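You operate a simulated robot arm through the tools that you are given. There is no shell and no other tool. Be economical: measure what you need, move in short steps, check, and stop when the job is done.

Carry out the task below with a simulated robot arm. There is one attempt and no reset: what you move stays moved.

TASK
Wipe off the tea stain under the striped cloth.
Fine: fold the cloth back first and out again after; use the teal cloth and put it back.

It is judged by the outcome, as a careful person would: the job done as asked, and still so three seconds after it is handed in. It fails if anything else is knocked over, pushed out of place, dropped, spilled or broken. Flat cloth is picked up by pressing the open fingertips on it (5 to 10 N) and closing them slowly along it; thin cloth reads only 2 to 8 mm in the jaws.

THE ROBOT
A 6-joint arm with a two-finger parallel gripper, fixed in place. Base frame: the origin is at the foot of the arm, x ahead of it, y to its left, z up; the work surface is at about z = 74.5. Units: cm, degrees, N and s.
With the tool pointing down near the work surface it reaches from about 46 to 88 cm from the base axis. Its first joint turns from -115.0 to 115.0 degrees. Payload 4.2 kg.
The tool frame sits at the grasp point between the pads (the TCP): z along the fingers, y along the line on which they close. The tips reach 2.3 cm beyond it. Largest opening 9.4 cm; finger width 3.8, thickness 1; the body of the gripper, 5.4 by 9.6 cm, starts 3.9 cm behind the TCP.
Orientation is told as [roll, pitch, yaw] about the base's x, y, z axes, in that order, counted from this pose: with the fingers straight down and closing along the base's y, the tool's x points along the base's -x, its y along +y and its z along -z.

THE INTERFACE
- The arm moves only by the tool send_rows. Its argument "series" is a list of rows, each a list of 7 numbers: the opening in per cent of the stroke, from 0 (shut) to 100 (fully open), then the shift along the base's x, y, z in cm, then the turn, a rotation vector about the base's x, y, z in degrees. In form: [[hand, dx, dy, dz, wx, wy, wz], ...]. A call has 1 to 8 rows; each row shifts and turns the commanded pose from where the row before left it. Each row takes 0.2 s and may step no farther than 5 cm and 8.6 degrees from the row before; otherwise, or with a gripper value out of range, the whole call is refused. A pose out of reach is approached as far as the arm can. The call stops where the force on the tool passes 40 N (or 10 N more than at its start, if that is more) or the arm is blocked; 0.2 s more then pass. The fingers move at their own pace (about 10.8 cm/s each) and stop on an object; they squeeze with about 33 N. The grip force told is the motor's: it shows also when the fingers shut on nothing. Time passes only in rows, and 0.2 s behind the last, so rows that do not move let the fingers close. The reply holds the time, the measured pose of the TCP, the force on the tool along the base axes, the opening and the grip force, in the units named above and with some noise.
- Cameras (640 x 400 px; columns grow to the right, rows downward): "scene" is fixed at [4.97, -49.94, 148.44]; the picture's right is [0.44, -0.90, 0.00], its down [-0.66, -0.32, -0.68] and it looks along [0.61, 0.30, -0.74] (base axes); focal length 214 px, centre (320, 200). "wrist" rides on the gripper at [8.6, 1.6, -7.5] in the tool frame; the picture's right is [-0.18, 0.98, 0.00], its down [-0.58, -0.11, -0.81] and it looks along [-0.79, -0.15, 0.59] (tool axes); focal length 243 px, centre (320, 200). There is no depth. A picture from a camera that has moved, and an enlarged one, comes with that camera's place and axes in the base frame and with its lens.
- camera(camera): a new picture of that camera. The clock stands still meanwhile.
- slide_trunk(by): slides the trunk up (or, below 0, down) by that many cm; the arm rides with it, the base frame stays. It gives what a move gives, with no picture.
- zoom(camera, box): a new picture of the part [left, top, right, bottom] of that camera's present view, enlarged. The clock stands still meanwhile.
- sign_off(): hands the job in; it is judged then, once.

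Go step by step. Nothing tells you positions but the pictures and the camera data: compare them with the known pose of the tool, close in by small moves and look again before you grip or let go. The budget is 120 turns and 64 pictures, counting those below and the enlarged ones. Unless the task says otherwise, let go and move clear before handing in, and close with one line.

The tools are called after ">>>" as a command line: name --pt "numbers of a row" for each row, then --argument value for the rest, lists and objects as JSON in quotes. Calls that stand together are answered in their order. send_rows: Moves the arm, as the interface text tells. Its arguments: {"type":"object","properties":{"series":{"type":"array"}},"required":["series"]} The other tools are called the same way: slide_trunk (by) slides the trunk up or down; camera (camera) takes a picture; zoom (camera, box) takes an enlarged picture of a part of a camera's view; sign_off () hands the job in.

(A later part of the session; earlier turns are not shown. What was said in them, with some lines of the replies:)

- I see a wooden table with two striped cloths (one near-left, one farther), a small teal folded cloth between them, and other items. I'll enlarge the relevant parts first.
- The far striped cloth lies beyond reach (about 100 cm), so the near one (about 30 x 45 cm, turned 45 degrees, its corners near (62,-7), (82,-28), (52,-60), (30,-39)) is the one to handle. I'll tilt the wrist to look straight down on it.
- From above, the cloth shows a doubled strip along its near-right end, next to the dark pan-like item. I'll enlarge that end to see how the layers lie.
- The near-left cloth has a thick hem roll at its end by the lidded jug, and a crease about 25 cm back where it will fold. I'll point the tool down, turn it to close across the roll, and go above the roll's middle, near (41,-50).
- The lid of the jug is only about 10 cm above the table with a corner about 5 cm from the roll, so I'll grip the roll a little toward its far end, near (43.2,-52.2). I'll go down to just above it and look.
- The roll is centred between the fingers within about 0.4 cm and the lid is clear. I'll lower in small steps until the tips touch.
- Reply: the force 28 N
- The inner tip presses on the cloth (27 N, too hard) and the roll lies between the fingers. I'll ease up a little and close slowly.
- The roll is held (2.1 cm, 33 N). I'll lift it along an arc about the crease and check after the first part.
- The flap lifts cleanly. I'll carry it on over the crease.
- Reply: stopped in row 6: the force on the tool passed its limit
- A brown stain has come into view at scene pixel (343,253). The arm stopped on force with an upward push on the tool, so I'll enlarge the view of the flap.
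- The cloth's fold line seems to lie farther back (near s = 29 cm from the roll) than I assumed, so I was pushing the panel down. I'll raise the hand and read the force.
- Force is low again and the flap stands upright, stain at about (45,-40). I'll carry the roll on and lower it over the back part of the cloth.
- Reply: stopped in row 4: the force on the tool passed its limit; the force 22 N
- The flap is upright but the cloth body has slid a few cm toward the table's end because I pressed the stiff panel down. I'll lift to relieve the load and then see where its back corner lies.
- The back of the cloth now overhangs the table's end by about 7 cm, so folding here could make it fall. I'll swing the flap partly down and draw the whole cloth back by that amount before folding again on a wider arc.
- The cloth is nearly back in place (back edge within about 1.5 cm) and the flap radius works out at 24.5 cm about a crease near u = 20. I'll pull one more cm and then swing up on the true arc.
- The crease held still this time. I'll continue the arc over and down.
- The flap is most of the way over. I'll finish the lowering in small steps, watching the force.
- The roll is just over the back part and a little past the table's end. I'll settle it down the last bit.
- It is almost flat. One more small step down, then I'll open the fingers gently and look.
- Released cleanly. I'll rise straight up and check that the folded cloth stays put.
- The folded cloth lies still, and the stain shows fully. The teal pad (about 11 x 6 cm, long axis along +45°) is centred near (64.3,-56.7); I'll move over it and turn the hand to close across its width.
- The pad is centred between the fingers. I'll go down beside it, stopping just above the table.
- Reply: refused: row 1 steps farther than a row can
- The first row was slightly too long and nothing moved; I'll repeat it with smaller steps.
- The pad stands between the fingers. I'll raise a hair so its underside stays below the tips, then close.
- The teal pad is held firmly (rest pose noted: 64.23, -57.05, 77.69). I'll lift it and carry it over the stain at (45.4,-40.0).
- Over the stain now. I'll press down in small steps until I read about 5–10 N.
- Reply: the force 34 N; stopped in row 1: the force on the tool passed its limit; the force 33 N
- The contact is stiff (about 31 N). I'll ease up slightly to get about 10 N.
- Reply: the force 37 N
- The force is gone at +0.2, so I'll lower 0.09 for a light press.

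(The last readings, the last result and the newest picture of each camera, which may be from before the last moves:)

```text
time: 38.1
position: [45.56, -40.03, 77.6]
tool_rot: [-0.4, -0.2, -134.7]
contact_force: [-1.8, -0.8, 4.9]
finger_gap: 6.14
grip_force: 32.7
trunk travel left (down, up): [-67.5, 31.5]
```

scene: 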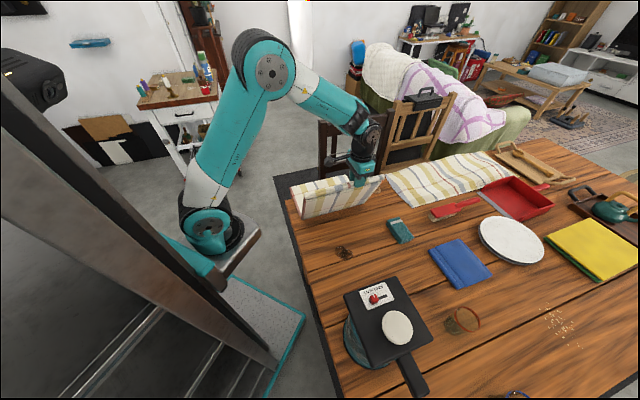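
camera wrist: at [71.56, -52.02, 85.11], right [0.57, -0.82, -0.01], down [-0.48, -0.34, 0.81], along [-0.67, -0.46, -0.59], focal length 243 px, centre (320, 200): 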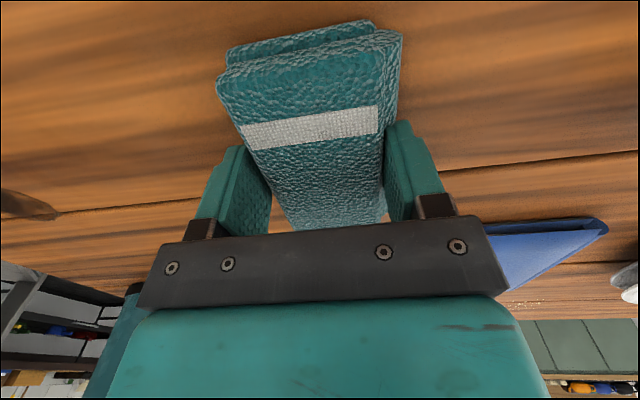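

About 5 N now; I'll add a touch and wipe across in short strokes.

>>> send_rows --pt "0 1.0 -1.0 -0.02 0 0 0" --pt "0 1.4 -1.4 0 0 0 0" --pt "0 0.7 -0.7 0 0 0 0" --pt "0 -1.4 1.4 0 0 0 0" --pt "0 -1.4 1.4 0 0 0 0" --pt "0 -1.4 1.4 0 0 0 0" --pt "0 -1.4 1.4 0 0 0 0" --pt "0 -0.7 0.7 0 0 0 0"

>>> send_rows --pt "0 1.4 -1.4 0 0 0 0" --pt "0 1.4 -1.4 0 0 0 0" --pt "0 1.4 -1.4 0 0 0 0" --pt "0 1.4 -1.4 0 0 0 0" --pt "0 0.7 -0.7 0 0 0 0" --pt "0 0 0 0 0 0 0"

>>> zoom --camera "scene" --box '[280, 180, 440, 320]'

```text
time: 39.9
position: [42.41, -36.73, 77.76]
tool_rot: [-0.5, -0.3, -134.6]
contact_force: [1.1, 1.2, -1.5]
finger_gap: 6.11
grip_force: 32.9
trunk travel left (down, up): [-67.5, 31.5]
```

```text
time: 41.3
position: [48.78, -43.22, 77.85]
tool_rot: [-0.5, -0.2, -134.7]
contact_force: [-0.5, -0.6, -0.4]
finger_gap: 6.15
grip_force: 33.3
trunk travel left (down, up): [-67.5, 31.5]
```

```text
2.86 times, centred on (360, 250) of scene
camera zoom: at [4.97, -49.94, 148.44], right [0.44, -0.9, 0.0], down [-0.66, -0.32, -0.68], along [0.61, 0.3, -0.74], focal length 613 px, centre (206, 57)
```

zoom: 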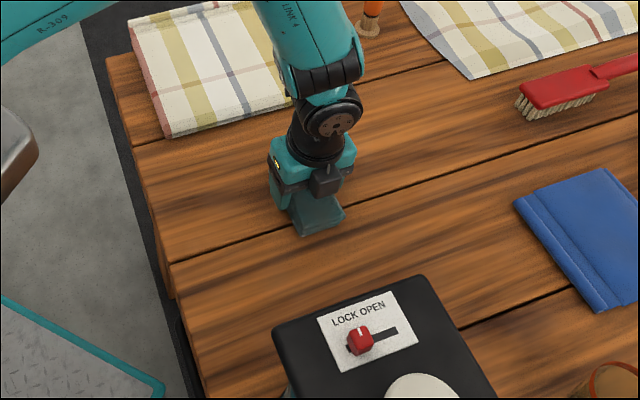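

The stain looks much reduced; the hand hides part. I'll lift and shift aside to see the spot.

>>> send_rows --pt "0 0 0 3 0 0 0" --pt "0 3 -3 0 0 0 0" --pt "0 3 -3 0 0 0 0" --pt "0 3 -3 0 0 0 0" --pt "0 0 0 0 0 0 0"

>>> zoom --camera "scene" --box '[310, 210, 400, 290]'

```text
time: 42.5
position: [57.42, -52.34, 80.2]
tool_rot: [-0.5, -0.3, -134.7]
contact_force: [0.4, -0.6, -0.5]
finger_gap: 6.14
grip_force: 33.0
trunk travel left (down, up): [-67.5, 31.5]
```

```text
5.00 times, centred on (355, 250) of scene
camera zoom: at [4.97, -49.94, 148.44], right [0.44, -0.9, 0.0], down [-0.66, -0.32, -0.68], along [0.61, 0.3, -0.74], focal length 1072 px, centre (145, -50)
```

zoom: 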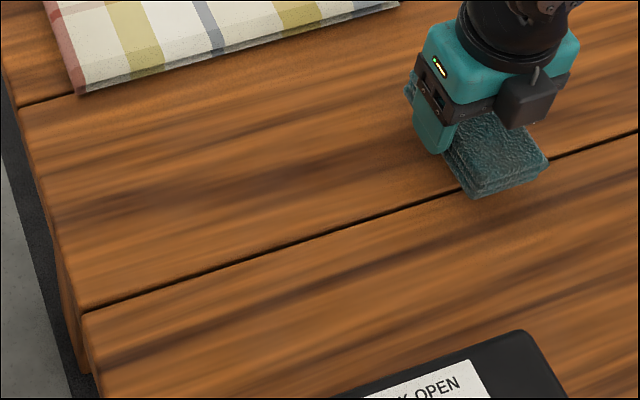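

The stain no longer shows. I'll confirm with the wrist view.

>>> camera --camera "wrist"

>>> zoom --camera "scene" --box '[325, 238, 361, 268]'

```text
23 pictures are left
camera wrist: at [64.78, -47.31, 87.74], right [0.57, -0.82, -0.01], down [-0.48, -0.34, 0.81], along [-0.67, -0.46, -0.59], focal length 243 px, centre (320, 200)
```

wrist: 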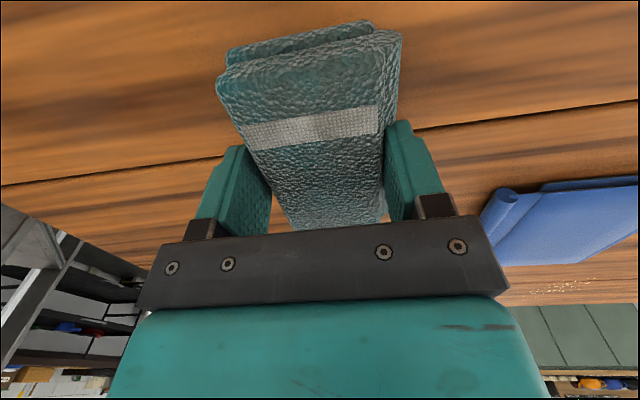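

```text
13.33 times, centred on (343, 253) of scene
camera zoom: at [4.97, -49.94, 148.44], right [0.44, -0.9, 0.0], down [-0.66, -0.32, -0.68], along [0.61, 0.3, -0.74], focal length 2860 px, centre (13, -507)
```

zoom: 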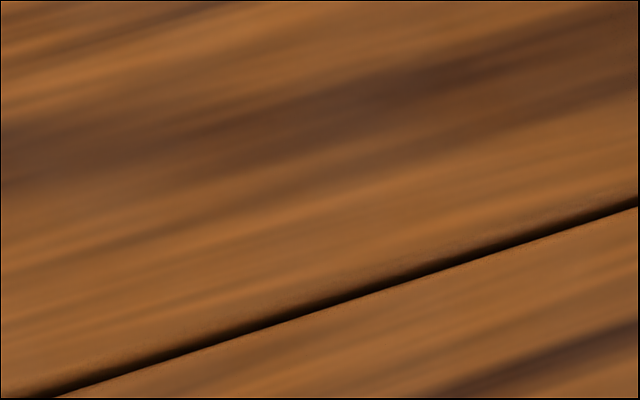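

The wood is clean. Now I'll return the teal pad to its noted place.

>>> send_rows --pt "0 0 0 2 0 0 0" --pt "0 3.4 -2.4 0 0 0 0" --pt "0 3.4 -2.4 0 0 0 0" --pt "0 0 0 -2 0 0 0" --pt "0 0 0 0 0 0 0"

```text
time: 43.7
position: [64.6, -56.81, 80.61]
tool_rot: [-0.4, -0.3, -134.6]
contact_force: [0.1, 0.0, -0.4]
finger_gap: 6.11
grip_force: 33.1
trunk travel left (down, up): [-67.5, 31.5]
```

>>> send_rows --pt "0 -0.35 -0.22 -1.5 0 0 0" --pt "0 0 0 -1.1 0 0 0" --pt "0 0 0 0 0 0 0"

>>> zoom --camera "scene" --box '[340, 170, 460, 290]'

```text
time: 44.5
position: [64.06, -57.3, 78.03]
tool_rot: [-0.5, -0.3, -134.7]
contact_force: [0.3, -0.3, -0.7]
finger_gap: 6.12
grip_force: 32.6
trunk travel left (down, up): [-67.5, 31.5]
```

```text
3.33 times, centred on (400, 230) of scene
camera zoom: at [4.97, -49.94, 148.44], right [0.44, -0.9, 0.0], down [-0.66, -0.32, -0.68], along [0.61, 0.3, -0.74], focal length 715 px, centre (53, 100)
```

zoom: 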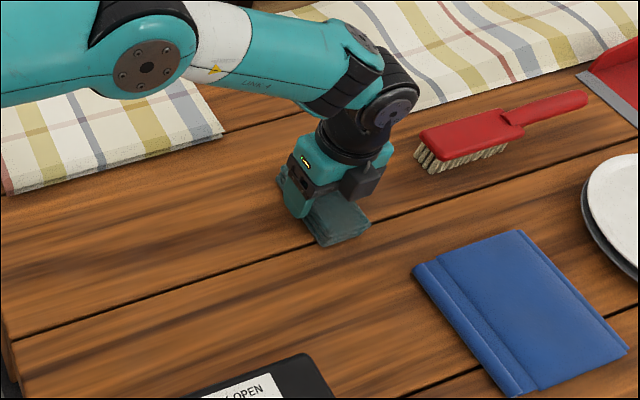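

In place (0.3 cm above rest). I'll set it down, open slowly, and rise.

>>> send_rows --pt "0 0.15 0.2 -0.3 0 0 0" --pt "0 0 0 0 0 0 0"

>>> send_rows --pt "66 0 0 0 0 0 0" --pt "74 0 0 0 0 0 0" --pt "82 0 0 0 0 0 0" --pt "88 0 0 0 0 0 0" --pt "88 0 0 3 0 0 0" --pt "88 0 0 4.5 0 0 0" --pt "88 0 0 4.5 0 0 0" --pt "88 0 0 0 0 0 0"

>>> zoom --camera "scene" --box '[270, 130, 430, 280]'

```text
time: 45.1
position: [64.25, -57.03, 77.8]
tool_rot: [-0.5, -0.2, -134.7]
contact_force: [0.7, 0.1, -0.6]
finger_gap: 6.13
grip_force: 32.9
trunk travel left (down, up): [-67.5, 31.5]
```

```text
time: 46.9
position: [64.35, -57.14, 89.48]
tool_rot: [-0.6, -0.2, -134.7]
contact_force: [-0.3, 0.3, 0.2]
finger_gap: 8.27
grip_force: 0.0
trunk travel left (down, up): [-67.5, 31.5]
```

```text
2.67 times, centred on (350, 205) of scene
camera zoom: at [4.97, -49.94, 148.44], right [0.44, -0.9, 0.0], down [-0.66, -0.32, -0.68], along [0.61, 0.3, -0.74], focal length 572 px, centre (240, 187)
```

zoom: 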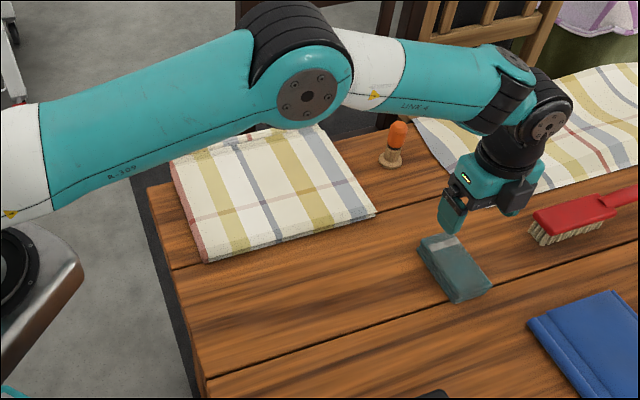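

The teal pad is back where it was. Now I'll return over the roll of the folded cloth with the hand turned as before.

>>> send_rows --pt "70 1.33 3.4 0.6 0 0 8.1" --pt "60 1.33 3.4 0.6 0 0 8.1" --pt "50 1.33 3.4 0.6 0 0 8.1" --pt "40 1.33 3.4 0.6 0 0 8.1" --pt "38 1.33 3.4 0.6 0 0 8.1" --pt "38 1.33 3.4 0 0 0 8.1" --pt "38 1.33 3.4 0 0 0 8.1" --pt "38 1.33 3.4 0 0 0 8.1"

>>> send_rows --pt "38 1.33 3.4 0 0 0 8.2" --pt "38 1.33 3.4 0 0 0 8.2" --pt "38 1.33 3.4 0 0 0 8.2" --pt "38 0 0 0 0 0 0"

>>> camera --camera "wrist"

```text
time: 48.7
position: [75.04, -29.86, 92.7]
tool_rot: [-0.5, -0.3, -69.8]
contact_force: [-0.6, -0.9, 0.3]
finger_gap: 3.57
grip_force: 0.0
trunk travel left (down, up): [-67.5, 31.5]
```

```text
time: 49.7
position: [78.76, -19.54, 92.72]
tool_rot: [-0.4, -0.3, -45.2]
contact_force: [-0.3, 0.7, -1.0]
finger_gap: 3.57
grip_force: 0.1
trunk travel left (down, up): [-67.5, 31.5]
```

```text
19 pictures are left
camera wrist: at [73.87, -12.21, 100.09], right [0.83, 0.56, -0.01], down [0.33, -0.48, 0.81], along [0.45, -0.67, -0.59], focal length 243 px, centre (320, 200)
```

wrist: 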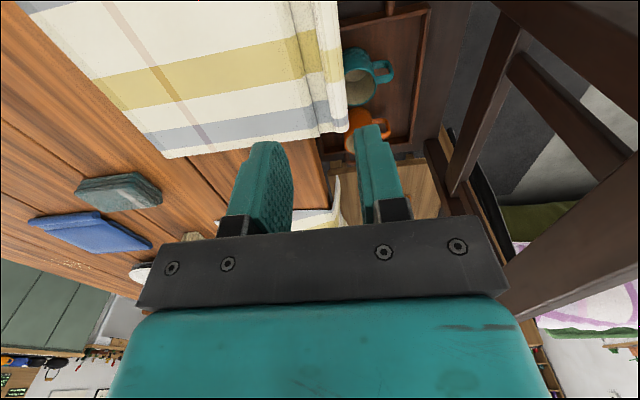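

Roll is below. I'll go down to the release height with small corrections.

>>> send_rows --pt "38 0.2 0.55 -4.5 0 0 0" --pt "38 0 0 -4.5 0 0 0" --pt "38 0 0 -2 0 0 0" --pt "38 0 0 -0.8 0 0 0" --pt "38 0 0 0 0 0 0"

>>> camera --camera "wrist"

```text
time: 50.9
position: [79.09, -18.99, 80.98]
tool_rot: [-0.5, -0.2, -45.2]
contact_force: [0.0, -0.2, -0.3]
finger_gap: 3.57
grip_force: 0.0
trunk travel left (down, up): [-67.5, 31.5]
```

```text
18 pictures are left
camera wrist: at [74.22, -11.67, 88.39], right [0.83, 0.56, -0.01], down [0.33, -0.48, 0.81], along [0.45, -0.67, -0.59], focal length 243 px, centre (320, 200)
```

wrist: 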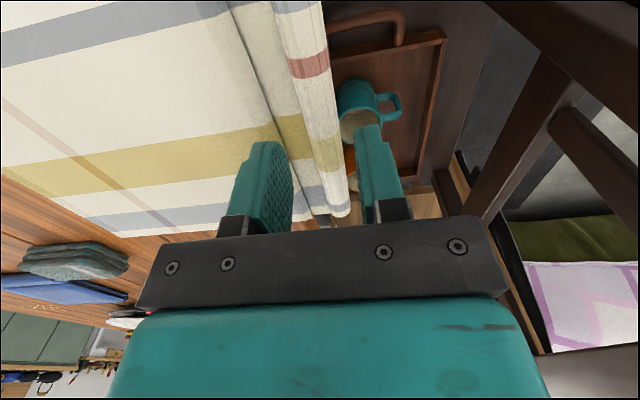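

Well aligned. Down the last 1.5 cm and close slowly on the roll.

>>> send_rows --pt "38 0 0 -1 0 0 0" --pt "38 0 0 -0.6 0 0 0" --pt "30 0 0 0 0 0 0" --pt "24 0 0 0 0 0 0" --pt "15 0 0 0 0 0 0" --pt "0 0 0 0 0 0 0" --pt "0 0 0 0 0 0 0"

>>> camera --camera "wrist"

```text
time: 52.5
position: [79.11, -18.96, 79.23]
tool_rot: [-0.5, -0.3, -45.3]
contact_force: [0.4, 0.2, -0.1]
finger_gap: 0.0
grip_force: 32.8
trunk travel left (down, up): [-67.5, 31.5]
```

```text
17 pictures are left
camera wrist: at [74.21, -11.71, 86.71], right [0.83, 0.56, -0.01], down [0.33, -0.48, 0.81], along [0.45, -0.67, -0.59], focal length 243 px, centre (320, 200)
```

wrist: 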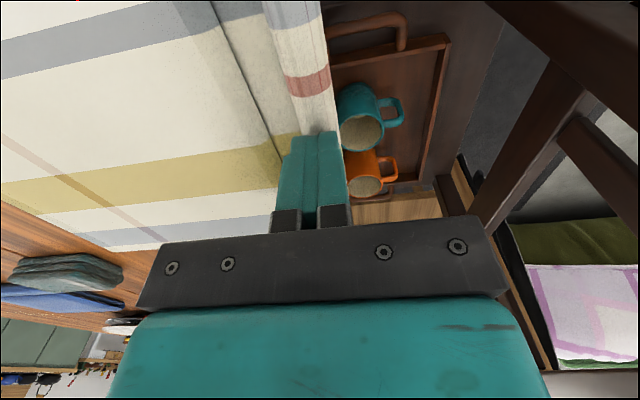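

The fingers closed above the roll, which had settled lower. I'll reopen after a small rise and go lower, feeling for contact.

>>> send_rows --pt "0 0 0 1.5 0 0 0" --pt "38 0 0 0 0 0 0" --pt "38 0 0 0 0 0 0" --pt "38 0 0 -1.5 0 0 0" --pt "38 0 0 -0.5 0 0 0" --pt "38 0 0 -0.4 0 0 0" --pt "38 0 0 0 0 0 0"

>>> camera --camera "wrist"

>>> zoom --camera "scene" --box '[290, 150, 380, 240]'

```text
time: 54.1
position: [79.08, -18.98, 78.47]
tool_rot: [-0.5, -0.3, -45.3]
contact_force: [0.6, 0.0, -0.4]
finger_gap: 3.58
grip_force: 0.1
trunk travel left (down, up): [-67.5, 31.5]
```

```text
16 pictures are left
camera wrist: at [74.28, -11.64, 85.77], right [0.83, 0.56, -0.01], down [0.33, -0.48, 0.81], along [0.45, -0.67, -0.59], focal length 243 px, centre (320, 200)
```

wrist: 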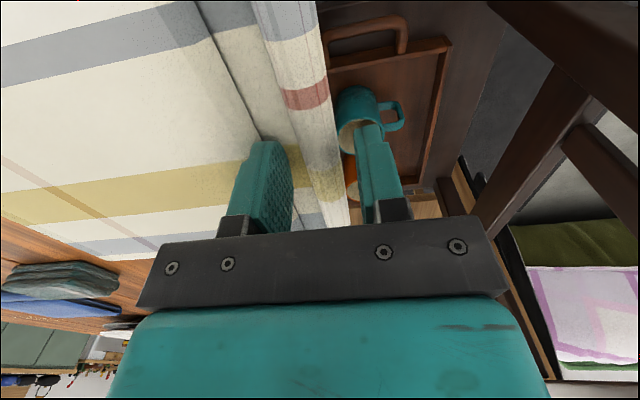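

```text
4.44 times, centred on (335, 195) of scene
camera zoom: at [4.97, -49.94, 148.44], right [0.44, -0.9, 0.0], down [-0.66, -0.32, -0.68], along [0.61, 0.3, -0.74], focal length 953 px, centre (253, 222)
```

zoom: 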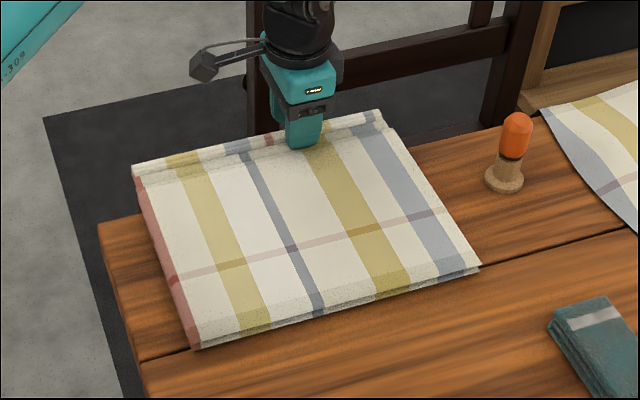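

No contact yet and the roll is still centred between the fingers. I'll go lower in small steps.

>>> send_rows --pt "38 0 0 -0.4 0 0 0" --pt "38 0 0 0 0 0 0"

>>> send_rows --pt "38 0 0 -0.4 0 0 0" --pt "38 0 0 0 0 0 0"

```text
time: 54.7
position: [79.23, -19.04, 77.99]
tool_rot: [-0.5, -0.2, -45.3]
contact_force: [0.1, -0.2, -0.3]
finger_gap: 3.57
grip_force: 0.1
trunk travel left (down, up): [-67.5, 31.5]
```

```text
time: 55.3
position: [79.12, -19.03, 77.41]
tool_rot: [-0.5, -0.4, -45.3]
contact_force: [0.1, 0.2, 0.4]
finger_gap: 3.56
grip_force: 0.0
trunk travel left (down, up): [-67.5, 31.5]
```

>>> send_rows --pt "38 0 0 -0.4 0 0 0" --pt "38 0 0 0 0 0 0"

>>> send_rows --pt "30 0 0 0 0 0 0" --pt "24 0 0 0 0 0 0" --pt "15 0 0 0 0 0 0" --pt "8 0 0 0 0 0 0" --pt "0 0 0 0 0 0 0" --pt "0 0 0 0 0 0 0"

>>> camera --camera "wrist"

```text
time: 55.9
position: [79.21, -19.08, 77.11]
tool_rot: [-0.4, -0.3, -45.4]
contact_force: [-1.4, 0.5, 5.1]
finger_gap: 3.61
grip_force: 0.0
trunk travel left (down, up): [-67.5, 31.5]
```

```text
time: 57.3
position: [79.11, -19.02, 77.11]
tool_rot: [-0.4, -0.3, -45.2]
contact_force: [-0.7, 0.1, -0.1]
finger_gap: 2.06
grip_force: 33.2
trunk travel left (down, up): [-67.5, 31.5]
```

```text
14 pictures are left
camera wrist: at [74.28, -11.73, 84.47], right [0.83, 0.56, -0.01], down [0.33, -0.48, 0.81], along [0.45, -0.67, -0.59], focal length 243 px, centre (320, 200)
```

wrist: 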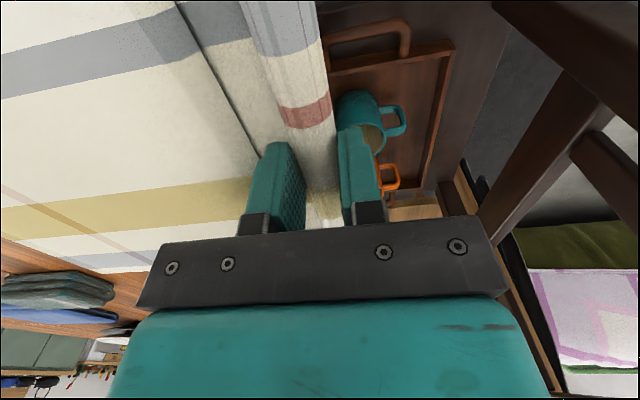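

The roll is held again (2.06 cm). I'll run the same arc in reverse.

>>> send_rows --pt "0 -0.1 -0.1 3.7 0 0 0" --pt "0 -0.8 -0.76 4.1 0 0 0" --pt "0 -1.3 -1.25 3.9 0 0 0" --pt "0 -1.8 -1.74 3.5 0 0 0" --pt "0 -2.16 -2.09 3.05 0 0 0" --pt "0 -2.52 -2.43 2.45 0 0 0" --pt "0 -2.81 -2.71 1.8 0 0 0" --pt "0 0 0 0 0 0 0"

>>> zoom --camera "scene" --box '[270, 130, 430, 280]'

```text
time: 59.1
position: [67.65, -30.06, 99.65]
tool_rot: [-0.5, -0.2, -45.3]
contact_force: [-0.9, -0.5, -0.5]
finger_gap: 2.08
grip_force: 33.0
trunk travel left (down, up): [-67.5, 31.5]
```

```text
2.67 times, centred on (350, 205) of scene
camera zoom: at [4.97, -49.94, 148.44], right [0.44, -0.9, 0.0], down [-0.66, -0.32, -0.68], along [0.61, 0.3, -0.74], focal length 572 px, centre (240, 187)
```

zoom: 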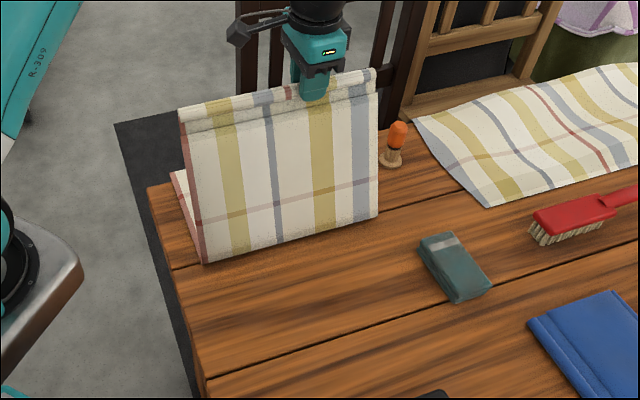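

Crease steady. Continuing the arc down on the near side.

>>> send_rows --pt "0 -2.95 -2.85 1.1 0 0 0" --pt "0 -3.1 -2.99 0.4 0 0 0" --pt "0 -3.1 -2.99 -0.4 0 0 0" --pt "0 -2.95 -2.85 -1.1 0 0 0" --pt "0 -2.81 -2.71 -1.8 0 0 0" --pt "0 -2.52 -2.43 -2.45 0 0 0" --pt "0 -2.2 -2.12 -3.05 0 0 0" --pt "0 -1.69 -1.63 -3.4 0 0 0"

>>> zoom --camera "scene" --box '[270, 130, 430, 280]'

```text
time: 60.9
position: [46.07, -50.53, 89.15]
tool_rot: [-0.5, -0.2, -45.3]
contact_force: [0.9, 1.3, -0.5]
finger_gap: 2.09
grip_force: 32.4
trunk travel left (down, up): [-67.5, 31.5]
```

```text
2.67 times, centred on (350, 205) of scene
camera zoom: at [4.97, -49.94, 148.44], right [0.44, -0.9, 0.0], down [-0.66, -0.32, -0.68], along [0.61, 0.3, -0.74], focal length 572 px, centre (240, 187)
```

zoom: 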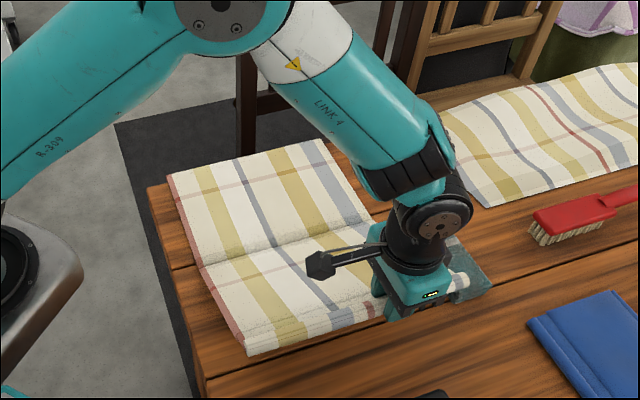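

The back edge is at its original spot. I'll lay the roll down the rest of the way.

>>> send_rows --pt "0 -1.3 -1.25 -4.1 0 0 0" --pt "0 -0.8 -0.76 -4.1 0 0 0" --pt "0 -0.2 -0.2 -2 0 0 0" --pt "0 0 0 -0.7 0 0 0" --pt "0 0 0 0 0 0 0"

>>> zoom --camera "scene" --box '[280, 140, 440, 300]'

```text
time: 62.1
position: [43.96, -52.68, 77.8]
tool_rot: [-0.4, -0.3, -45.2]
contact_force: [-0.5, 0.9, 0.5]
finger_gap: 2.09
grip_force: 33.3
trunk travel left (down, up): [-67.5, 31.5]
```

```text
2.50 times, centred on (360, 220) of scene
camera zoom: at [4.97, -49.94, 148.44], right [0.44, -0.9, 0.0], down [-0.66, -0.32, -0.68], along [0.61, 0.3, -0.74], focal length 536 px, centre (220, 150)
```

zoom: 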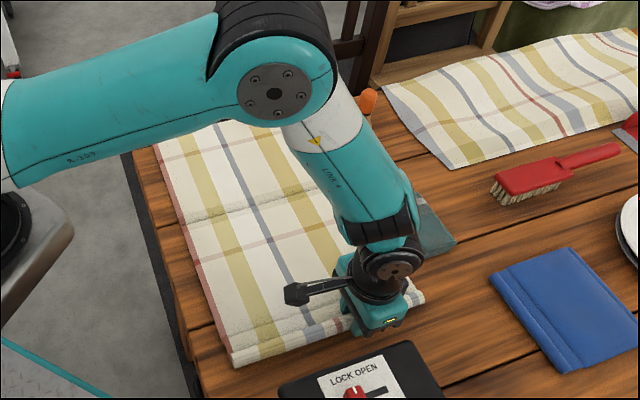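

The cloth is laid out within about half a cm of its first outline. I'll set it down the last bit, release, and rise.

>>> send_rows --pt "0 -0.2 -0.1 -0.4 0 0 0" --pt "0 0 0 -0.2 0 0 0" --pt "0 0 0 0 0 0 0"

>>> send_rows --pt "26 0 0 0 0 0 0" --pt "32 0 0 0 0 0 0" --pt "40 0 0 0 0 0 0" --pt "40 0 0 0 0 0 0" --pt "40 0 0 3 0 0 0" --pt "40 0 0 4.5 0 0 0" --pt "40 0 0 4.5 0 0 0" --pt "40 0 0 4.5 0 0 0"

>>> send_rows --pt "40 1 3 4 0 0 0" --pt "40 1 4 2 0 0 0" --pt "40 1 4 2 0 0 0" --pt "40 1 4 2 0 0 0" --pt "40 1 4 2 0 0 0" --pt "40 1 4 2 0 0 0" --pt "40 1 4 0 0 0 0" --pt "40 0 0 0 0 0 0"

>>> zoom --camera "scene" --box '[280, 140, 440, 300]'

>>> camera --camera "scene"

```text
time: 62.9
position: [43.61, -52.89, 77.55]
tool_rot: [-0.4, -0.3, -45.3]
contact_force: [1.3, 1.6, 0.5]
finger_gap: 2.08
grip_force: 33.0
trunk travel left (down, up): [-67.5, 31.5]
```

```text
time: 64.7
position: [43.53, -53.01, 93.88]
tool_rot: [-0.5, -0.2, -45.3]
contact_force: [0.1, -0.4, 0.2]
finger_gap: 3.77
grip_force: 0.0
trunk travel left (down, up): [-67.5, 31.5]
```

```text
refused: row 1 steps farther than a row can; nothing moved
```

```text
2.50 times, centred on (360, 220) of scene
camera zoom: at [4.97, -49.94, 148.44], right [0.44, -0.9, 0.0], down [-0.66, -0.32, -0.68], along [0.61, 0.3, -0.74], focal length 536 px, centre (220, 150)
```

zoom: 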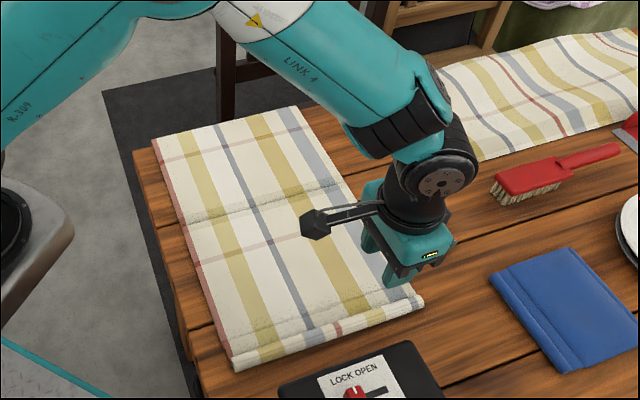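

```text
9 pictures are left
```

scene: 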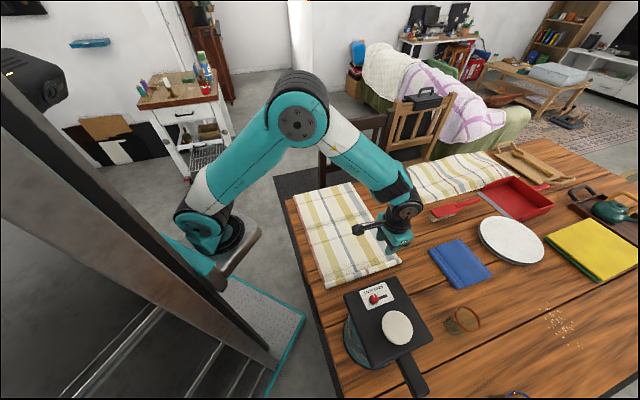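

The cloth lies flat at its original outline, about half a cm off at most. I'll lift the arm clear and take a last look.

>>> send_rows --pt "40 0 0 4.5 0 0 0" --pt "40 0 0 4.5 0 0 0" --pt "40 1 3.5 2 0 0 0" --pt "40 1 4 2 0 0 0" --pt "40 1 4 2 0 0 0" --pt "40 1 4 2 0 0 0" --pt "40 1 4 2 0 0 0" --pt "40 0 0 0 0 0 0"

>>> zoom --camera "scene" --box '[280, 140, 440, 300]'

```text
time: 66.5
position: [48.54, -33.07, 113.26]
tool_rot: [-0.5, -0.3, -45.4]
contact_force: [-0.9, -0.3, -0.4]
finger_gap: 3.75
grip_force: 0.0
trunk travel left (down, up): [-67.5, 31.5]
```

```text
2.50 times, centred on (360, 220) of scene
camera zoom: at [4.97, -49.94, 148.44], right [0.44, -0.9, 0.0], down [-0.66, -0.32, -0.68], along [0.61, 0.3, -0.74], focal length 536 px, centre (220, 150)
```

zoom: 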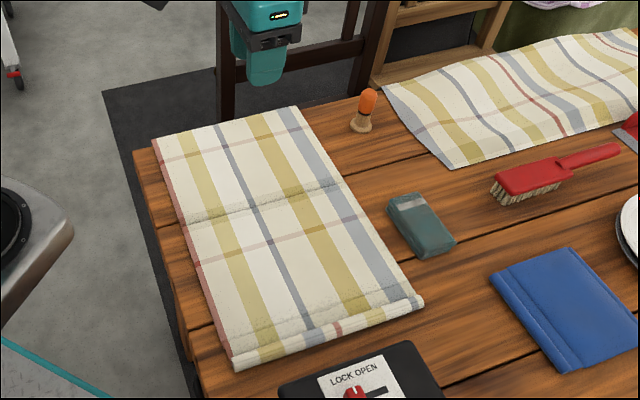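

The striped cloth is spread out again, the teal cloth is in its place, and nothing else has moved; I'm handing in.

>>> sign_off

```text
The job is handed in.
```

The tea stain is wiped off. The striped cloth is spread back out within about half a centimetre of where it was, and the teal cloth is back in its place.
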